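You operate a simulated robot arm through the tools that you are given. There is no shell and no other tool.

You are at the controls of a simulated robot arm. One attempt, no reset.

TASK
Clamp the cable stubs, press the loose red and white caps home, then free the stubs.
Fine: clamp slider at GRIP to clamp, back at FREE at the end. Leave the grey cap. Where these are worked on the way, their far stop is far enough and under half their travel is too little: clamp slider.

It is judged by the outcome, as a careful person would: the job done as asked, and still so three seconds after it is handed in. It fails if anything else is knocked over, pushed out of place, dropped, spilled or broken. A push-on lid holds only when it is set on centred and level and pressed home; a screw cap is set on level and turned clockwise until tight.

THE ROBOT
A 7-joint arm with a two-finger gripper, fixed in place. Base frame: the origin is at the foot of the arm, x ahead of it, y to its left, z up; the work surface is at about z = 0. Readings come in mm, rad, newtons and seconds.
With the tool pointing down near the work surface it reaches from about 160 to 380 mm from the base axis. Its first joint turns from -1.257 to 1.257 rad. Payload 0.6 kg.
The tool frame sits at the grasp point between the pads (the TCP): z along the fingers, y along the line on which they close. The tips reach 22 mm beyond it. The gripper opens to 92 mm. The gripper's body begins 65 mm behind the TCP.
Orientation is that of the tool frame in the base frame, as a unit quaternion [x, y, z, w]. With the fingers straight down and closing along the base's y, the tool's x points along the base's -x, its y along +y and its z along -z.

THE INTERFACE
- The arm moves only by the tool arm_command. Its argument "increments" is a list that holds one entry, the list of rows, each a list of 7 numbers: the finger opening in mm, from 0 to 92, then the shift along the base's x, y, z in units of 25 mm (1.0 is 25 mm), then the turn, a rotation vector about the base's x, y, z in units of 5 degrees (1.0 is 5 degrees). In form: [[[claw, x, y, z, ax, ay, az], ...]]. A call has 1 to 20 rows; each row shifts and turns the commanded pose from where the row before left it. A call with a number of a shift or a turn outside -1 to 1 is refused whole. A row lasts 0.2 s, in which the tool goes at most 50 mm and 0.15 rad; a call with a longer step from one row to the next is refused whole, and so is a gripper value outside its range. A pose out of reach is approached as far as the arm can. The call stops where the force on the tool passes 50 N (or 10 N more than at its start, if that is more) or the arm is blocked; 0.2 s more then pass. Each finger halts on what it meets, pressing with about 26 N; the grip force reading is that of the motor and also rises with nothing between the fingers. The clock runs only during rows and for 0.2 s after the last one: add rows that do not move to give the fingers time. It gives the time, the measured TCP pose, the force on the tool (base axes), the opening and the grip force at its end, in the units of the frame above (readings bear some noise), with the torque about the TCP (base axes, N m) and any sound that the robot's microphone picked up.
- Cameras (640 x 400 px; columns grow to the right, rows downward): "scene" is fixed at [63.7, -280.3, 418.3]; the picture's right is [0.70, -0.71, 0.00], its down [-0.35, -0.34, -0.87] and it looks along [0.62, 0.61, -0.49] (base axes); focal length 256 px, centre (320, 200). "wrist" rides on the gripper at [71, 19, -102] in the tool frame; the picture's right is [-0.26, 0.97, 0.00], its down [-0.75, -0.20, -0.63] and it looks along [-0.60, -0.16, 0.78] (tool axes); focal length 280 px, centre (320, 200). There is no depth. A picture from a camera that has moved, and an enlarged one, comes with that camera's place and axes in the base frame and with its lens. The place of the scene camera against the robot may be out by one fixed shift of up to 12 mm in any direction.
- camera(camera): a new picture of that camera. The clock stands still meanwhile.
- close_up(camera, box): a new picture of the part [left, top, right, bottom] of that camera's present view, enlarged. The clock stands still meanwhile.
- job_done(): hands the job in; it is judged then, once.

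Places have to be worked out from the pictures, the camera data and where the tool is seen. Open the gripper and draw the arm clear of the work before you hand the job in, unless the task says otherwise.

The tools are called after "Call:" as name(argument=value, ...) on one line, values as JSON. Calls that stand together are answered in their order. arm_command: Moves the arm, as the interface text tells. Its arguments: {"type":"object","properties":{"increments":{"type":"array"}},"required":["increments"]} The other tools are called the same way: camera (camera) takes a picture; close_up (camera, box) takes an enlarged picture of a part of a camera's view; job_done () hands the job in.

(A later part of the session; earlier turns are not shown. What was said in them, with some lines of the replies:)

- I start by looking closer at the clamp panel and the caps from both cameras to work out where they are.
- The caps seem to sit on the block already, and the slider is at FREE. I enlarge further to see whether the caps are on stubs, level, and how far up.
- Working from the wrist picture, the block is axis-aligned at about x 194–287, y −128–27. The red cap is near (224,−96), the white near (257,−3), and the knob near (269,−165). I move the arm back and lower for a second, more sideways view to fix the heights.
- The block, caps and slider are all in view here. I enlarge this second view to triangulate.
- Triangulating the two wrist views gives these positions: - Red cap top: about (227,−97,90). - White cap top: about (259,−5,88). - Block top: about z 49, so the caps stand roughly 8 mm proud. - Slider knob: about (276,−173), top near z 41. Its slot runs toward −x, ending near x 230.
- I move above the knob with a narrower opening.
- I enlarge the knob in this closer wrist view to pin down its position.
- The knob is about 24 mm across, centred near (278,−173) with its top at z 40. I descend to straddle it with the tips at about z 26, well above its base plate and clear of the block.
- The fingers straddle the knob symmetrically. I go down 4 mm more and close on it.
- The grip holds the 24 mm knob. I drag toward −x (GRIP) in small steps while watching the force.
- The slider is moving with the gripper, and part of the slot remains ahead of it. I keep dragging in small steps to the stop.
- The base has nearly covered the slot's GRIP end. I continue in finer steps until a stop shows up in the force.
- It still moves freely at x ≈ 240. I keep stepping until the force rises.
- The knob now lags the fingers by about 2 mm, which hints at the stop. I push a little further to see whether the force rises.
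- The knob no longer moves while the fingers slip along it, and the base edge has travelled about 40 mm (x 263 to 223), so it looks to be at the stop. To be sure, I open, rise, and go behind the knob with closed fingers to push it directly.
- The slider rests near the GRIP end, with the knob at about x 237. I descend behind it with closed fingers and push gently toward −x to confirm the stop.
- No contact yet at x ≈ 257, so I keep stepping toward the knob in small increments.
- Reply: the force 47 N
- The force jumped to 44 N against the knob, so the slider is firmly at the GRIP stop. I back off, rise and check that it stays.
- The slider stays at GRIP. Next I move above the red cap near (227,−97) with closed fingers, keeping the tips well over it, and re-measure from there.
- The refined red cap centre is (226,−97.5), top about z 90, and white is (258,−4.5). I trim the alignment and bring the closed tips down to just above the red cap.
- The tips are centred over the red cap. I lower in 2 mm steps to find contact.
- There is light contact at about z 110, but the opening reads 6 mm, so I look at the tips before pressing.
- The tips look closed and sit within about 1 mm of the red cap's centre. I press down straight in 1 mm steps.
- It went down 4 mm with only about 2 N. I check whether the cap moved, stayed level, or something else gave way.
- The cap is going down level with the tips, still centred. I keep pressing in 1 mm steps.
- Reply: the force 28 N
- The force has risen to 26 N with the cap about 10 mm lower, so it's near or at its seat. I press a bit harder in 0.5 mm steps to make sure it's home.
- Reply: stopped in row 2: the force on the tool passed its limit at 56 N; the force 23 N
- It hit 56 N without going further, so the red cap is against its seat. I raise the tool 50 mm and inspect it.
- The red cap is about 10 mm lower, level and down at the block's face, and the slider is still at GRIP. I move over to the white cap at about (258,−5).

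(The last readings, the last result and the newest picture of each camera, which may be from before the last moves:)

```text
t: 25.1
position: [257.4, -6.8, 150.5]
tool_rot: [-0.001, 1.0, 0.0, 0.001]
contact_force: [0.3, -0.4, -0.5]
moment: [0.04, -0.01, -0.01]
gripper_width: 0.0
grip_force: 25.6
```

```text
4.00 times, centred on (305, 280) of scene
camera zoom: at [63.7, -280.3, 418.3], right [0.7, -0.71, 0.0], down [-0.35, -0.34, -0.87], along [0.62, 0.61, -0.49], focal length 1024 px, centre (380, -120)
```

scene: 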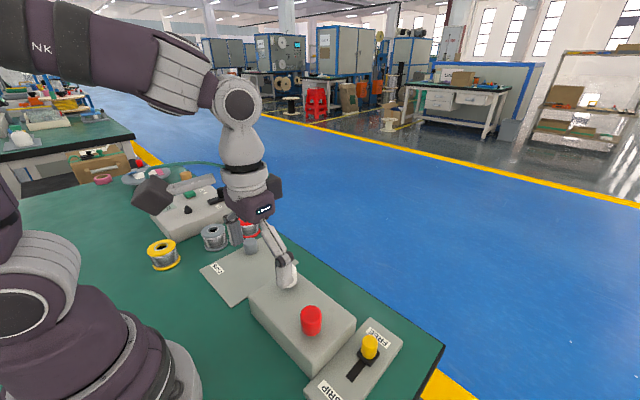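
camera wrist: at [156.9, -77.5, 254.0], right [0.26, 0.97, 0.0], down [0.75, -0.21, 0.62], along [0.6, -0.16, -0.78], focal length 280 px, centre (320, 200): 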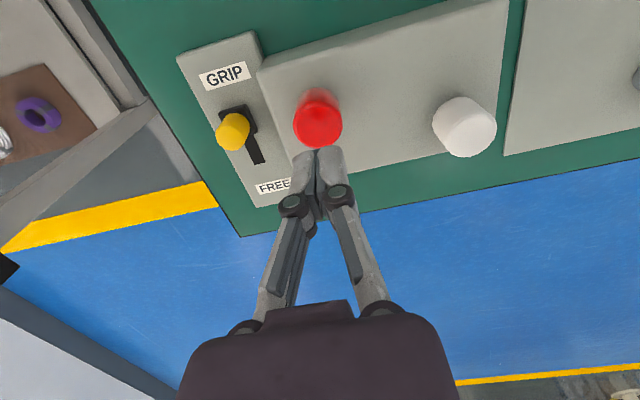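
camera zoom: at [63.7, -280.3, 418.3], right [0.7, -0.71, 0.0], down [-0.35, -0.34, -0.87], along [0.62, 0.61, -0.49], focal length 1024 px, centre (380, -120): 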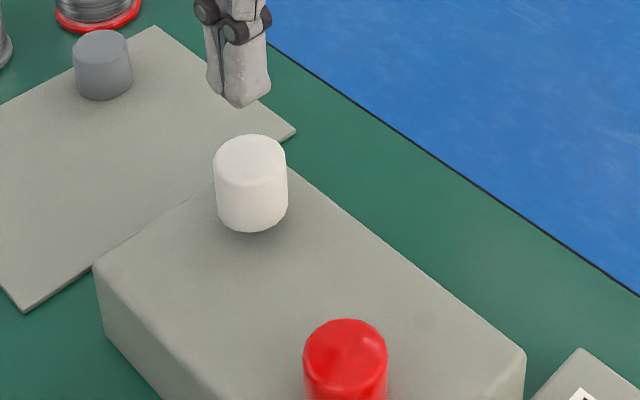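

The white cap sits about 2 mm in +x and 0.8 mm in +y from the tool axis. I correct for that and lower to just above it.

Call:
arm_command(increments=[[[0, 0.08, 0.032, -0.5, 0, 0, 0], [0, 0, 0, -0.5, 0, 0, 0], [0, 0, 0, -0.28, 0, 0, 0], [0, 0, 0, 0, 0, 0, 0]]])

Call:
close_up(camera="wrist", box=[250, 70, 410, 230])

Call:
close_up(camera="scene", box=[230, 220, 350, 320])

```text
t: 26.1
position: [258.8, -4.1, 118.1]
tool_rot: [0.0, 1.0, 0.001, 0.001]
contact_force: [-0.2, -0.1, 0.3]
moment: [-0.01, -0.02, 0.0]
gripper_width: 0.0
grip_force: 26.6
```

```text
2.50 times, centred on (330, 150) of wrist
camera zoom: at [188.5, 15.2, 219.9], right [0.26, 0.97, 0.0], down [0.75, -0.2, 0.63], along [0.6, -0.16, -0.78], focal length 701 px, centre (295, 325)
```

zoom: 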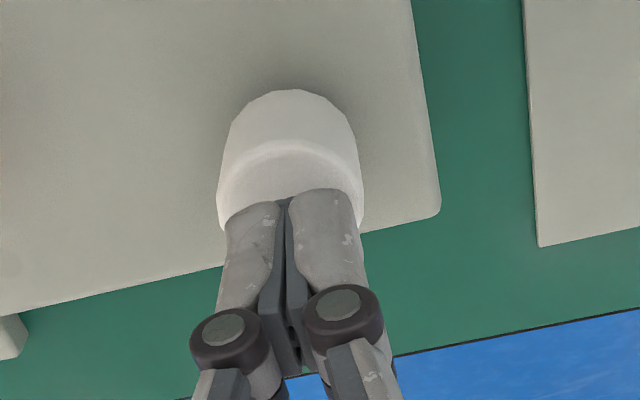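

```text
4.00 times, centred on (290, 270) of scene
camera zoom: at [63.7, -280.3, 418.3], right [0.7, -0.71, 0.0], down [-0.35, -0.34, -0.87], along [0.62, 0.61, -0.49], focal length 1024 px, centre (440, -80)
```

zoom: 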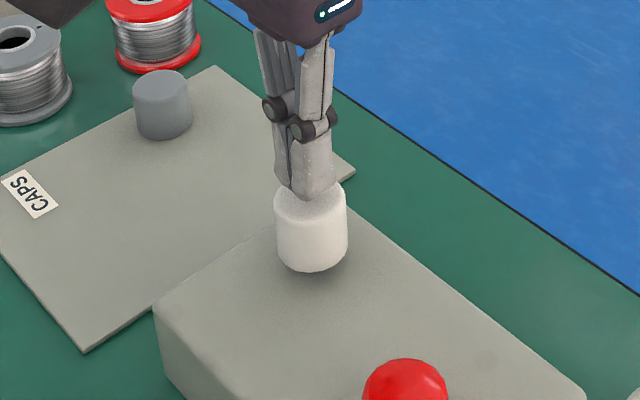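

The tips are centred on the white cap to within about 1 mm. I trim y slightly and press down in small steps.

Call:
arm_command(increments=[[[0, 0, -0.025, -0.08, 0, 0, 0], [0, 0, 0, -0.08, 0, 0, 0], [0, 0, 0, -0.08, 0, 0, 0], [0, 0, 0, -0.06, 0, 0, 0]]])

Call:
close_up(camera="wrist", box=[250, 70, 410, 230])

Call:
close_up(camera="scene", box=[230, 220, 350, 320])

```text
t: 27.1
position: [260.0, -4.4, 111.4]
tool_rot: [0.0, 1.0, 0.001, 0.001]
contact_force: [-0.2, -1.7, 2.9]
moment: [-0.04, 0.01, -0.01]
gripper_width: 5.8
grip_force: 25.9
```

```text
2.50 times, centred on (330, 150) of wrist
camera zoom: at [189.0, 14.2, 212.7], right [0.26, 0.97, 0.0], down [0.75, -0.21, 0.63], along [0.6, -0.16, -0.78], focal length 701 px, centre (295, 325)
```

zoom: 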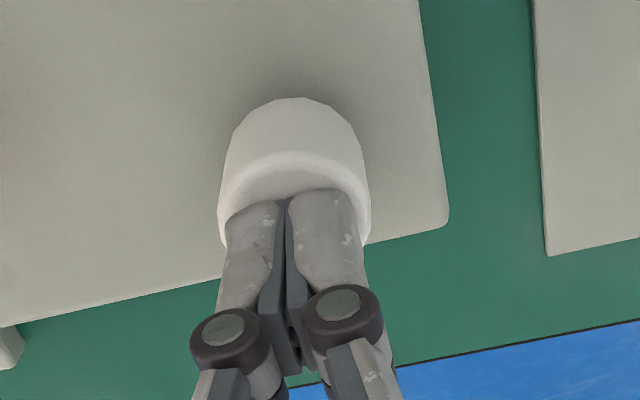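

```text
4.00 times, centred on (290, 270) of scene
camera zoom: at [63.6, -280.3, 418.3], right [0.7, -0.71, 0.0], down [-0.35, -0.34, -0.87], along [0.62, 0.61, -0.49], focal length 1024 px, centre (440, -80)
```

zoom: 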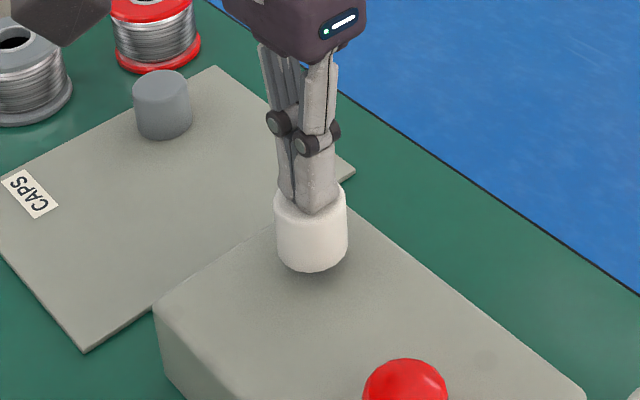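

There is centred contact with the white cap at about z 111, as there was with the red. I press straight down in 1 mm steps.

Call:
arm_command(increments=[[[0, 0, 0, -0.04, 0, 0, 0], [0, 0, 0, -0.04, 0, 0, 0], [0, 0, 0, -0.04, 0, 0, 0], [0, 0, 0, -0.04, 0, 0, 0], [0, 0, 0, -0.04, 0, 0, 0]]])

Call:
close_up(camera="scene", box=[230, 220, 350, 320])

```text
t: 28.3
position: [262.0, -4.8, 106.6]
tool_rot: [0.0, 1.0, 0.001, 0.001]
contact_force: [1.5, 0.7, 2.5]
moment: [-0.02, -0.03, 0.01]
gripper_width: 6.0
grip_force: 26.4
```

```text
4.00 times, centred on (290, 270) of scene
camera zoom: at [63.6, -280.3, 418.3], right [0.7, -0.71, 0.0], down [-0.35, -0.34, -0.87], along [0.62, 0.61, -0.49], focal length 1024 px, centre (440, -80)
```

zoom: 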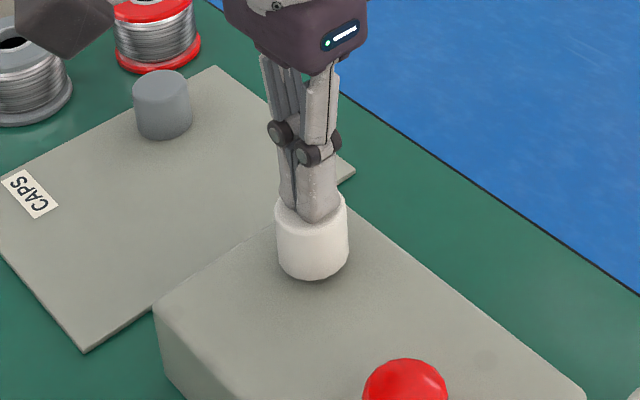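

The white cap goes down level with the tips, so I continue pressing.

Call:
arm_command(increments=[[[0, 0, 0, -0.04, 0, 0, 0], [0, 0, 0, -0.04, 0, 0, 0], [0, 0, 0, -0.04, 0, 0, 0], [0, 0, 0, -0.04, 0, 0, 0], [0, 0, 0, -0.04, 0, 0, 0]]])

```text
t: 29.5
position: [260.6, -5.9, 100.4]
tool_rot: [0.0, 1.0, 0.0, 0.001]
contact_force: [-0.1, -2.8, 6.4]
moment: [-0.05, 0.02, -0.02]
gripper_width: 5.8
grip_force: 25.8
```

The force is beginning to rise at z ≈ 100. I press on in 0.5 mm steps until it seats firmly.

Call:
arm_command(increments=[[[0, 0, 0, -0.03, 0, 0, 0], [0, 0, 0, -0.03, 0, 0, 0], [0, 0, 0, -0.02, 0, 0, 0], [0, 0, 0, -0.02, 0, 0, 0], [0, 0, 0, -0.02, 0, 0, 0], [0, 0, 0, 0, 0, 0, 0]]])

```text
t: 30.1
position: [260.8, -6.6, 101.4]
tool_rot: [0.0, 1.0, 0.0, 0.001]
contact_force: [-5.8, -0.6, 19.7]
moment: [0.0, 0.15, 0.02]
gripper_width: 5.9
grip_force: 25.6
stopped in row 2: the force on the tool passed its limit at 54 N (the readings are from after the stop); the commanded pose is now the measured one
```

The white cap bottomed out at 54 N, at the same height as the red did. I raise the tool and inspect both caps.

Call:
arm_command(increments=[[[0, 0, 0, 0.4, 0, 0, 0], [0, 0, 0, 0.8, 0, 0, 0], [0, 0, 0, 0.8, 0, 0, 0], [0, -0.8, -0.6, 0.6, 0, 0, 0], [0, -0.8, -0.6, 0.6, 0, 0, 0], [0, 0, 0, 0, 0, 0, 0]]])

Call:
close_up(camera="scene", box=[245, 250, 365, 350])

Call:
camera(camera="wrist")

```text
t: 31.4
position: [221.1, -36.6, 178.3]
tool_rot: [0.0, 1.0, 0.0, 0.0]
contact_force: [-1.5, -0.2, -0.4]
moment: [-0.02, 0.01, 0.01]
gripper_width: 0.0
grip_force: 26.3
```

```text
4.00 times, centred on (305, 300) of scene
camera zoom: at [63.6, -280.3, 418.3], right [0.7, -0.71, 0.0], down [-0.35, -0.34, -0.87], along [0.62, 0.61, -0.49], focal length 1024 px, centre (380, -200)
```

zoom: 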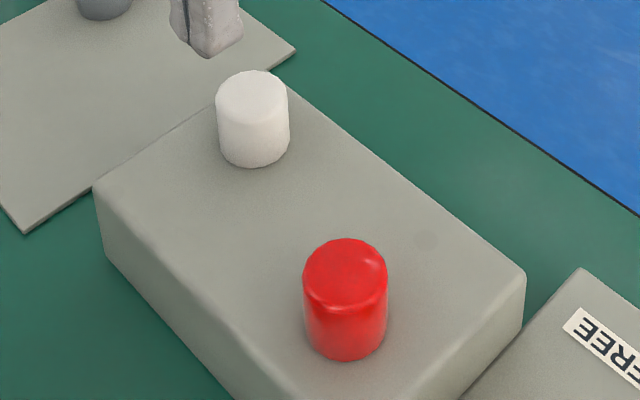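

```text
taken
camera wrist: at [149.6, -17.4, 280.8], right [0.26, 0.96, 0.0], down [0.75, -0.21, 0.63], along [0.6, -0.16, -0.78], focal length 280 px, centre (320, 200)
```

wrist: 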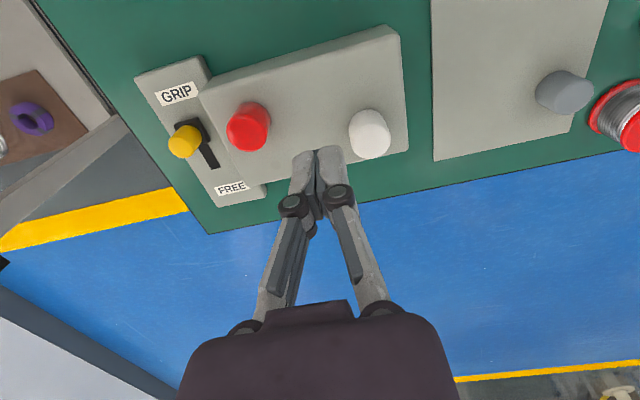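

Both caps are now down about 9–10 mm, level and at the block face, with the grey cap untouched. I move to the GRIP side of the knob, at about (207,−172), to push the slider back to FREE.

Call:
arm_command(increments=[[[0, -0.095, -0.907, 0, 0, 0, 0], [0, -0.095, -0.907, 0, 0, 0, 0], [0, -0.095, -0.907, 0, 0, 0, 0], [0, -0.095, -0.907, -0.5, 0, 0, 0], [0, -0.095, -0.907, -0.8, 0, 0, 0], [0, -0.095, -0.907, -0.8, 0, 0, 0], [0, 0, 0, 0, 0, 0, 0]]])

Call:
camera(camera="wrist")

Call:
close_up(camera="scene", box=[240, 240, 440, 400])

```text
t: 33.0
position: [207.9, -171.0, 127.0]
tool_rot: [0.0, 1.0, 0.0, 0.001]
contact_force: [0.2, 0.5, 0.6]
moment: [-0.03, -0.02, 0.02]
gripper_width: 0.0
grip_force: 25.6
```

```text
taken
camera wrist: at [135.7, -151.7, 229.8], right [0.26, 0.96, 0.0], down [0.75, -0.2, 0.63], along [0.6, -0.16, -0.78], focal length 280 px, centre (320, 200)
```

wrist: 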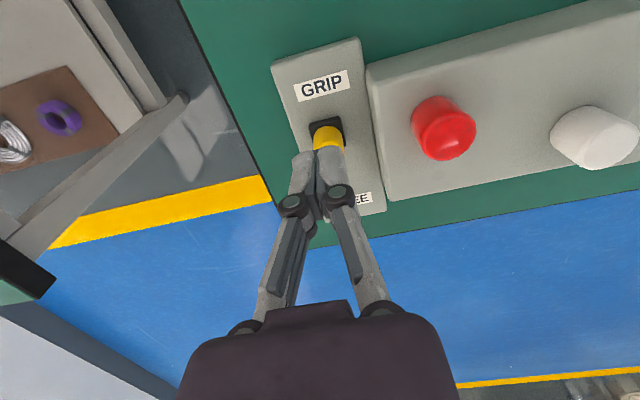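

```text
2.50 times, centred on (340, 320) of scene
camera zoom: at [63.7, -280.3, 418.3], right [0.7, -0.71, 0.0], down [-0.35, -0.34, -0.87], along [0.62, 0.61, -0.49], focal length 640 px, centre (270, -100)
```

zoom: 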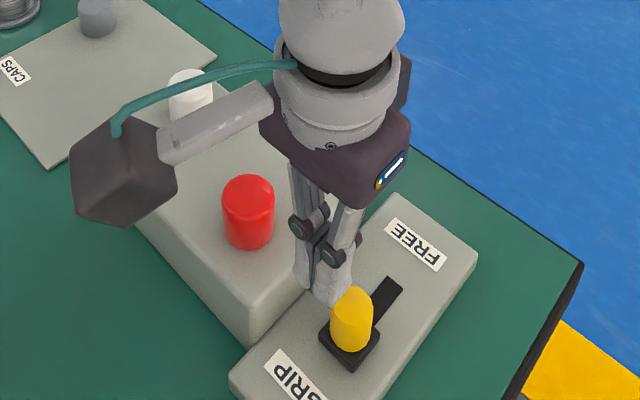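

The knob is ahead at about x 237. I descend on its GRIP side with the tips at z 25, keeping roughly 10 mm of clearance.

Call:
arm_command(increments=[[[0, -0.08, 0, -0.8, 0, 0, 0], [0, 0, 0, -0.8, 0, 0, 0], [0, 0, 0, -0.8, 0, 0, 0], [0, 0, 0, -0.8, 0, 0, 0], [0, 0, 0, 0, 0, 0, 0]]])

Call:
close_up(camera="wrist", box=[230, 70, 410, 250])

Call:
close_up(camera="scene", box=[280, 280, 440, 400])

```text
t: 34.2
position: [203.6, -171.9, 48.2]
tool_rot: [0.0, 1.0, 0.0, 0.0]
contact_force: [-0.3, 0.2, -0.2]
moment: [-0.04, 0.02, 0.0]
gripper_width: 0.0
grip_force: 25.9
```

```text
2.22 times, centred on (320, 160) of wrist
camera zoom: at [132.9, -152.6, 150.4], right [0.26, 0.96, 0.0], down [0.75, -0.21, 0.63], along [0.6, -0.16, -0.78], focal length 623 px, centre (320, 289)
```

zoom: 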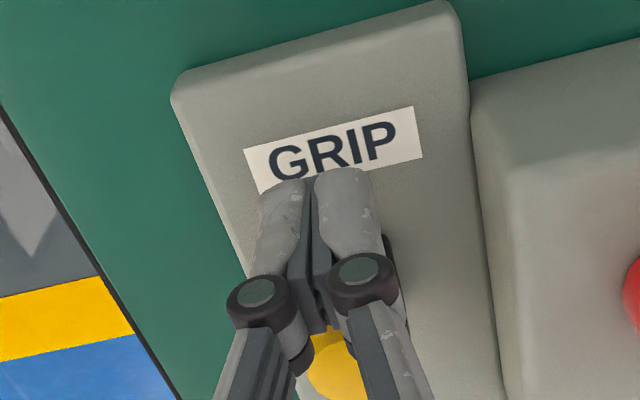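

```text
3.33 times, centred on (360, 340) of scene
camera zoom: at [63.7, -280.3, 418.3], right [0.7, -0.71, 0.0], down [-0.35, -0.34, -0.87], along [0.62, 0.61, -0.49], focal length 854 px, centre (187, -267)
```

zoom: 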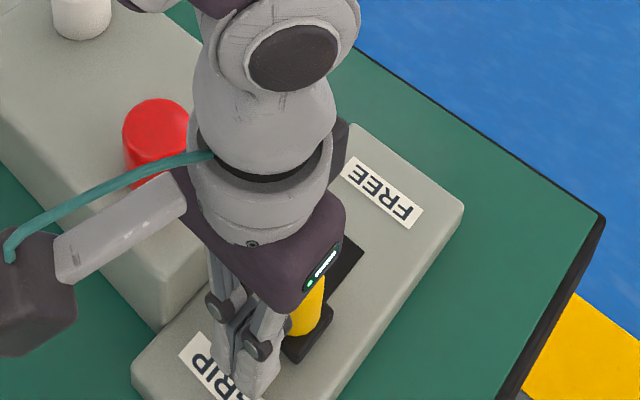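

The tips are down behind the knob and lined up with it. I push toward +x in steps and check.

Call:
arm_command(increments=[[[0, 0.2, 0, 0, 0, 0, 0], [0, 0.2, 0, 0, 0, 0, 0], [0, 0.16, 0, 0, 0, 0, 0], [0, 0.16, 0, 0, 0, 0, 0], [0, 0.16, 0, 0, 0, 0, 0], [0, 0.16, 0, 0, 0, 0, 0]]])

Call:
close_up(camera="scene", box=[280, 280, 440, 400])

```text
t: 35.6
position: [230.8, -171.3, 49.6]
tool_rot: [0.0, 1.0, 0.0, 0.001]
contact_force: [-1.3, 0.2, 0.7]
moment: [0.0, 0.01, -0.03]
gripper_width: 6.0
grip_force: 27.9
```

```text
3.33 times, centred on (360, 340) of scene
camera zoom: at [63.7, -280.3, 418.3], right [0.7, -0.71, 0.0], down [-0.35, -0.34, -0.87], along [0.62, 0.61, -0.49], focal length 854 px, centre (187, -267)
```

zoom: 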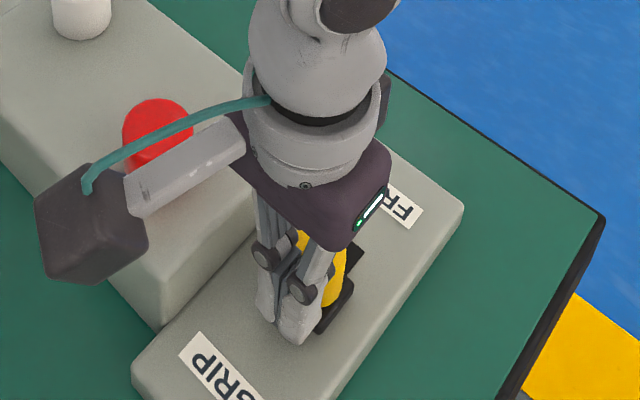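

The slider is moving toward FREE with little force, about 13 mm so far. I keep pushing in smaller steps toward the stop.

Call:
arm_command(increments=[[[0, 0.16, 0, -0.04, 0, 0, 0], [0, 0.16, 0, 0, 0, 0, 0], [0, 0.16, 0, 0, 0, 0, 0], [0, 0.16, 0, 0, 0, 0, 0], [0, 0.12, 0, 0, 0, 0, 0]]])

Call:
close_up(camera="scene", box=[280, 280, 440, 400])

```text
t: 36.9
position: [250.3, -172.8, 47.2]
tool_rot: [0.0, 1.0, 0.0, 0.0]
contact_force: [-1.5, -0.8, -0.2]
moment: [-0.05, 0.02, -0.01]
gripper_width: 6.0
grip_force: 27.9
```

```text
3.33 times, centred on (360, 340) of scene
camera zoom: at [63.7, -280.3, 418.3], right [0.7, -0.71, 0.0], down [-0.35, -0.34, -0.87], along [0.62, 0.61, -0.49], focal length 854 px, centre (187, -267)
```

zoom: 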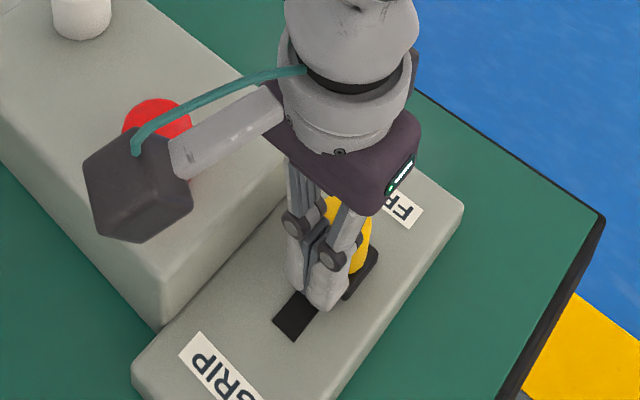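

The FREE stop should come near tool x ≈ 258. I finish with 1–2 mm steps until the force rises.

Call:
arm_command(increments=[[[0, 0.08, 0, 0, 0, 0, 0], [0, 0.08, 0, 0, 0, 0, 0], [0, 0.06, 0, 0, 0, 0, 0], [0, 0.04, 0, 0, 0, 0, 0], [0, 0.04, 0, 0, 0, 0, 0], [0, 0.04, 0, 0, 0, 0, 0]]])

```text
t: 38.2
position: [255.9, -171.5, 45.9]
tool_rot: [0.003, 1.0, 0.001, -0.004]
contact_force: [-40.5, 7.3, 12.8]
moment: [0.15, -0.36, 0.04]
gripper_width: 6.1
grip_force: 27.9
```

A 40 N reaction shows the slider is hard against its FREE stop. I back off, rise clear and inspect.

Call:
arm_command(increments=[[[0, -0.2, 0, 0, 0, 0, 0], [0, -0.3, 0, 0, 0, 0, 0], [0, 0, 0, 0.8, 0, 0, 0], [0, 0, 0, 0.9, 0, 0, 0], [0, 0, 0, 0.9, 0, 0, 0], [0, 0, 0, 0.9, 0, 0, 0], [0, -0.5, 0.5, 0.8, 0, 0, 0], [0, -0.5, 0.5, 0.8, 0, 0, 0], [0, 0, 0, 0, 0, 0, 0]]])

Call:
camera(camera="wrist")

Call:
close_up(camera="scene", box=[240, 240, 440, 400])

```text
t: 40.2
position: [220.4, -146.5, 174.9]
tool_rot: [0.0, 1.0, 0.001, 0.001]
contact_force: [-0.1, -0.3, -0.4]
moment: [-0.01, -0.01, 0.0]
gripper_width: 0.2
grip_force: 28.0
```

```text
taken
camera wrist: at [148.4, -127.4, 276.4], right [0.26, 0.96, 0.0], down [0.75, -0.21, 0.63], along [0.6, -0.16, -0.78], focal length 280 px, centre (320, 200)
```

wrist: 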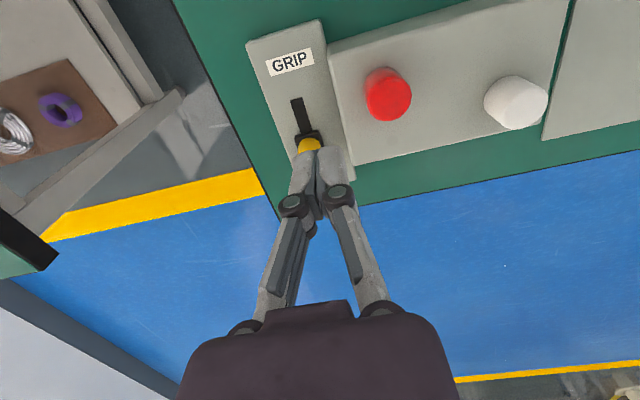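

```text
2.50 times, centred on (340, 320) of scene
camera zoom: at [63.6, -280.3, 418.3], right [0.7, -0.71, 0.0], down [-0.35, -0.34, -0.87], along [0.62, 0.61, -0.49], focal length 640 px, centre (270, -100)
```

zoom: 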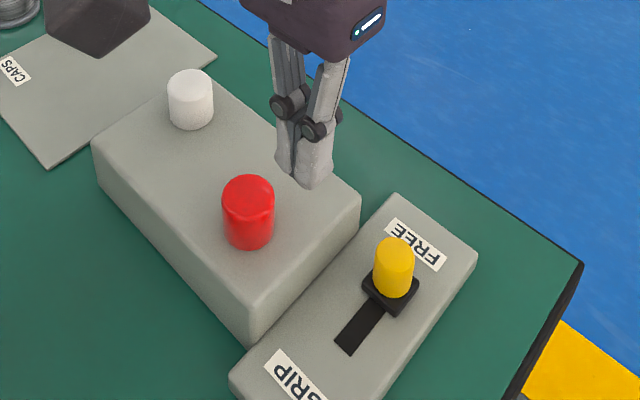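

The slider is back at FREE, in the same place as at the start, and both caps have stayed down. I raise the arm clear, open the gripper, and take a last look at everything.

Call:
arm_command(increments=[[[0, 0, 0.5, 0.8, 0, 0, 0], [0, 0, 0.5, 0.8, 0, 0, 0], [20, 0, 0.5, 0.8, 0, 0, 0], [40, 0, 0.5, 0.8, 0, 0, 0], [60, 0, 0.5, 0.6, 0, 0, 0], [80, 0, 0.5, 0.4, 0, 0, 0], [92, 0, 0.4, 0, 0, 0, 0], [92, 0, 0, 0, 0, 0, 0], [92, 0, 0, 0, 0, 0, 0]]])

Call:
close_up(camera="scene", box=[190, 220, 450, 400])

Call:
close_up(camera="scene", box=[245, 250, 365, 350])

Call:
close_up(camera="wrist", box=[160, 0, 420, 160])

```text
t: 42.2
position: [221.7, -61.3, 278.8]
tool_rot: [0.001, 1.0, 0.001, 0.001]
contact_force: [-0.4, -0.6, 0.1]
moment: [0.02, -0.02, -0.04]
gripper_width: 92.0
grip_force: 0.1
```

```text
2.22 times, centred on (320, 310) of scene
camera zoom: at [63.7, -280.3, 418.3], right [0.7, -0.71, 0.0], down [-0.35, -0.34, -0.87], along [0.62, 0.61, -0.49], focal length 569 px, centre (320, -44)
```

zoom: 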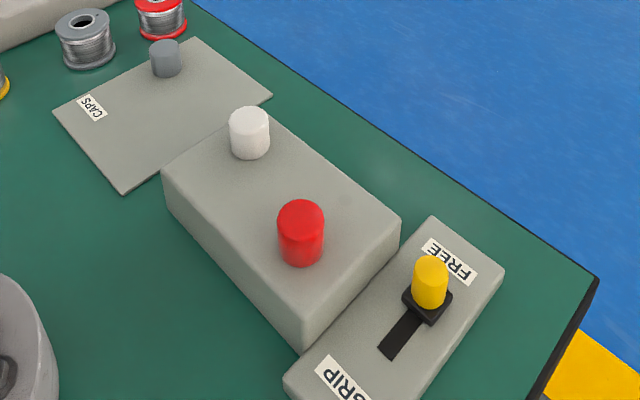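

```text
4.00 times, centred on (305, 300) of scene
camera zoom: at [63.7, -280.3, 418.3], right [0.7, -0.71, 0.0], down [-0.35, -0.34, -0.87], along [0.62, 0.61, -0.49], focal length 1024 px, centre (380, -200)
```

zoom: 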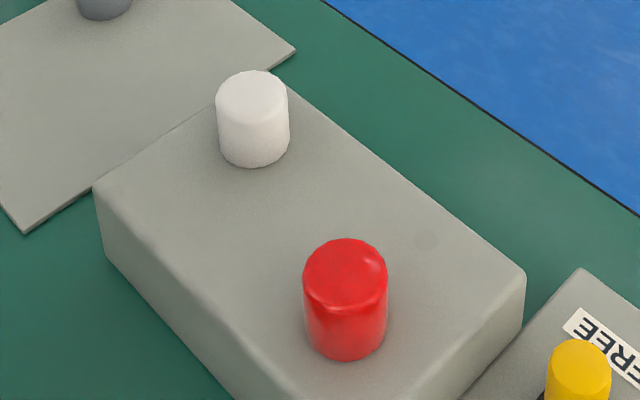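

```text
2.46 times, centred on (290, 80) of wrist
camera zoom: at [149.0, -42.7, 380.8], right [0.26, 0.96, 0.0], down [0.75, -0.21, 0.63], along [0.6, -0.16, -0.78], focal length 690 px, centre (394, 495)
```

zoom: 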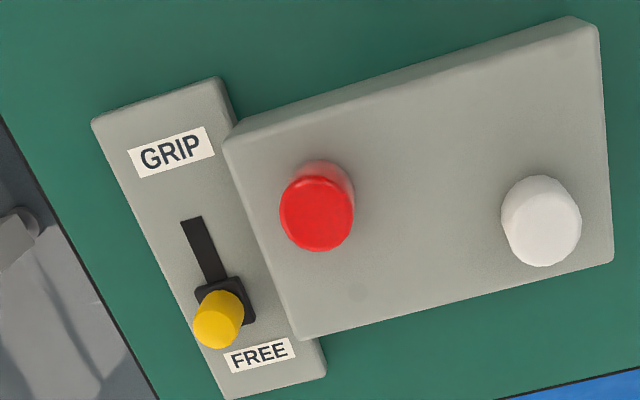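

Everything looks right. I take one last enlarged look at the cap bases, to check for a gap or tilt, before handing in.

Call:
close_up(camera="scene", box=[290, 295, 350, 345])

Call:
close_up(camera="scene", box=[260, 255, 320, 305])

```text
8.00 times, centred on (320, 320) of scene
camera zoom: at [63.7, -280.3, 418.3], right [0.7, -0.71, 0.0], down [-0.35, -0.34, -0.87], along [0.62, 0.61, -0.49], focal length 2049 px, centre (320, -760)
```

zoom: 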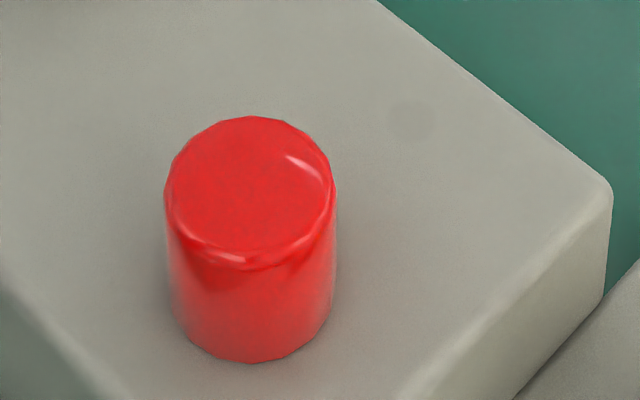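

```text
8.00 times, centred on (290, 280) of scene
camera zoom: at [63.7, -280.3, 418.3], right [0.7, -0.71, 0.0], down [-0.35, -0.34, -0.87], along [0.62, 0.61, -0.49], focal length 2049 px, centre (560, -440)
```

zoom: 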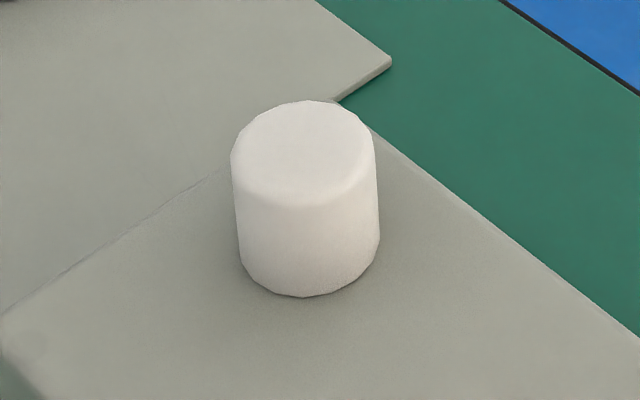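

Both caps sit level and flush on the block, the slider is at FREE, and the grey cap and everything else is undisturbed. The arm is clear with the gripper open, so I hand the job in.

Call:
job_done()

```text
The job is handed in.
```

I clamped the stubs, pressed the red and white caps home, and freed the stubs again. The job is handed in.

- **Clamp:** I moved the slider to GRIP and pushed it against its far stop, reading about 44 N. It stayed there while I pressed both caps.
- **Caps:** Each cap went down about 10 mm, stayed level, and stopped moving at the seat when the force passed 50 N. In the last pictures both sit flush on the block. They slid most of the way at only 2–3 N and I heard no click. I did not tug on them to test the hold.
- **Release:** I pushed the slider back to FREE against its stop, at about 40 N, and it sits where it started.
- **Surroundings:** The grey cap was not touched, and nothing else was knocked or moved. The arm was drawn clear with the gripper open before I handed in.
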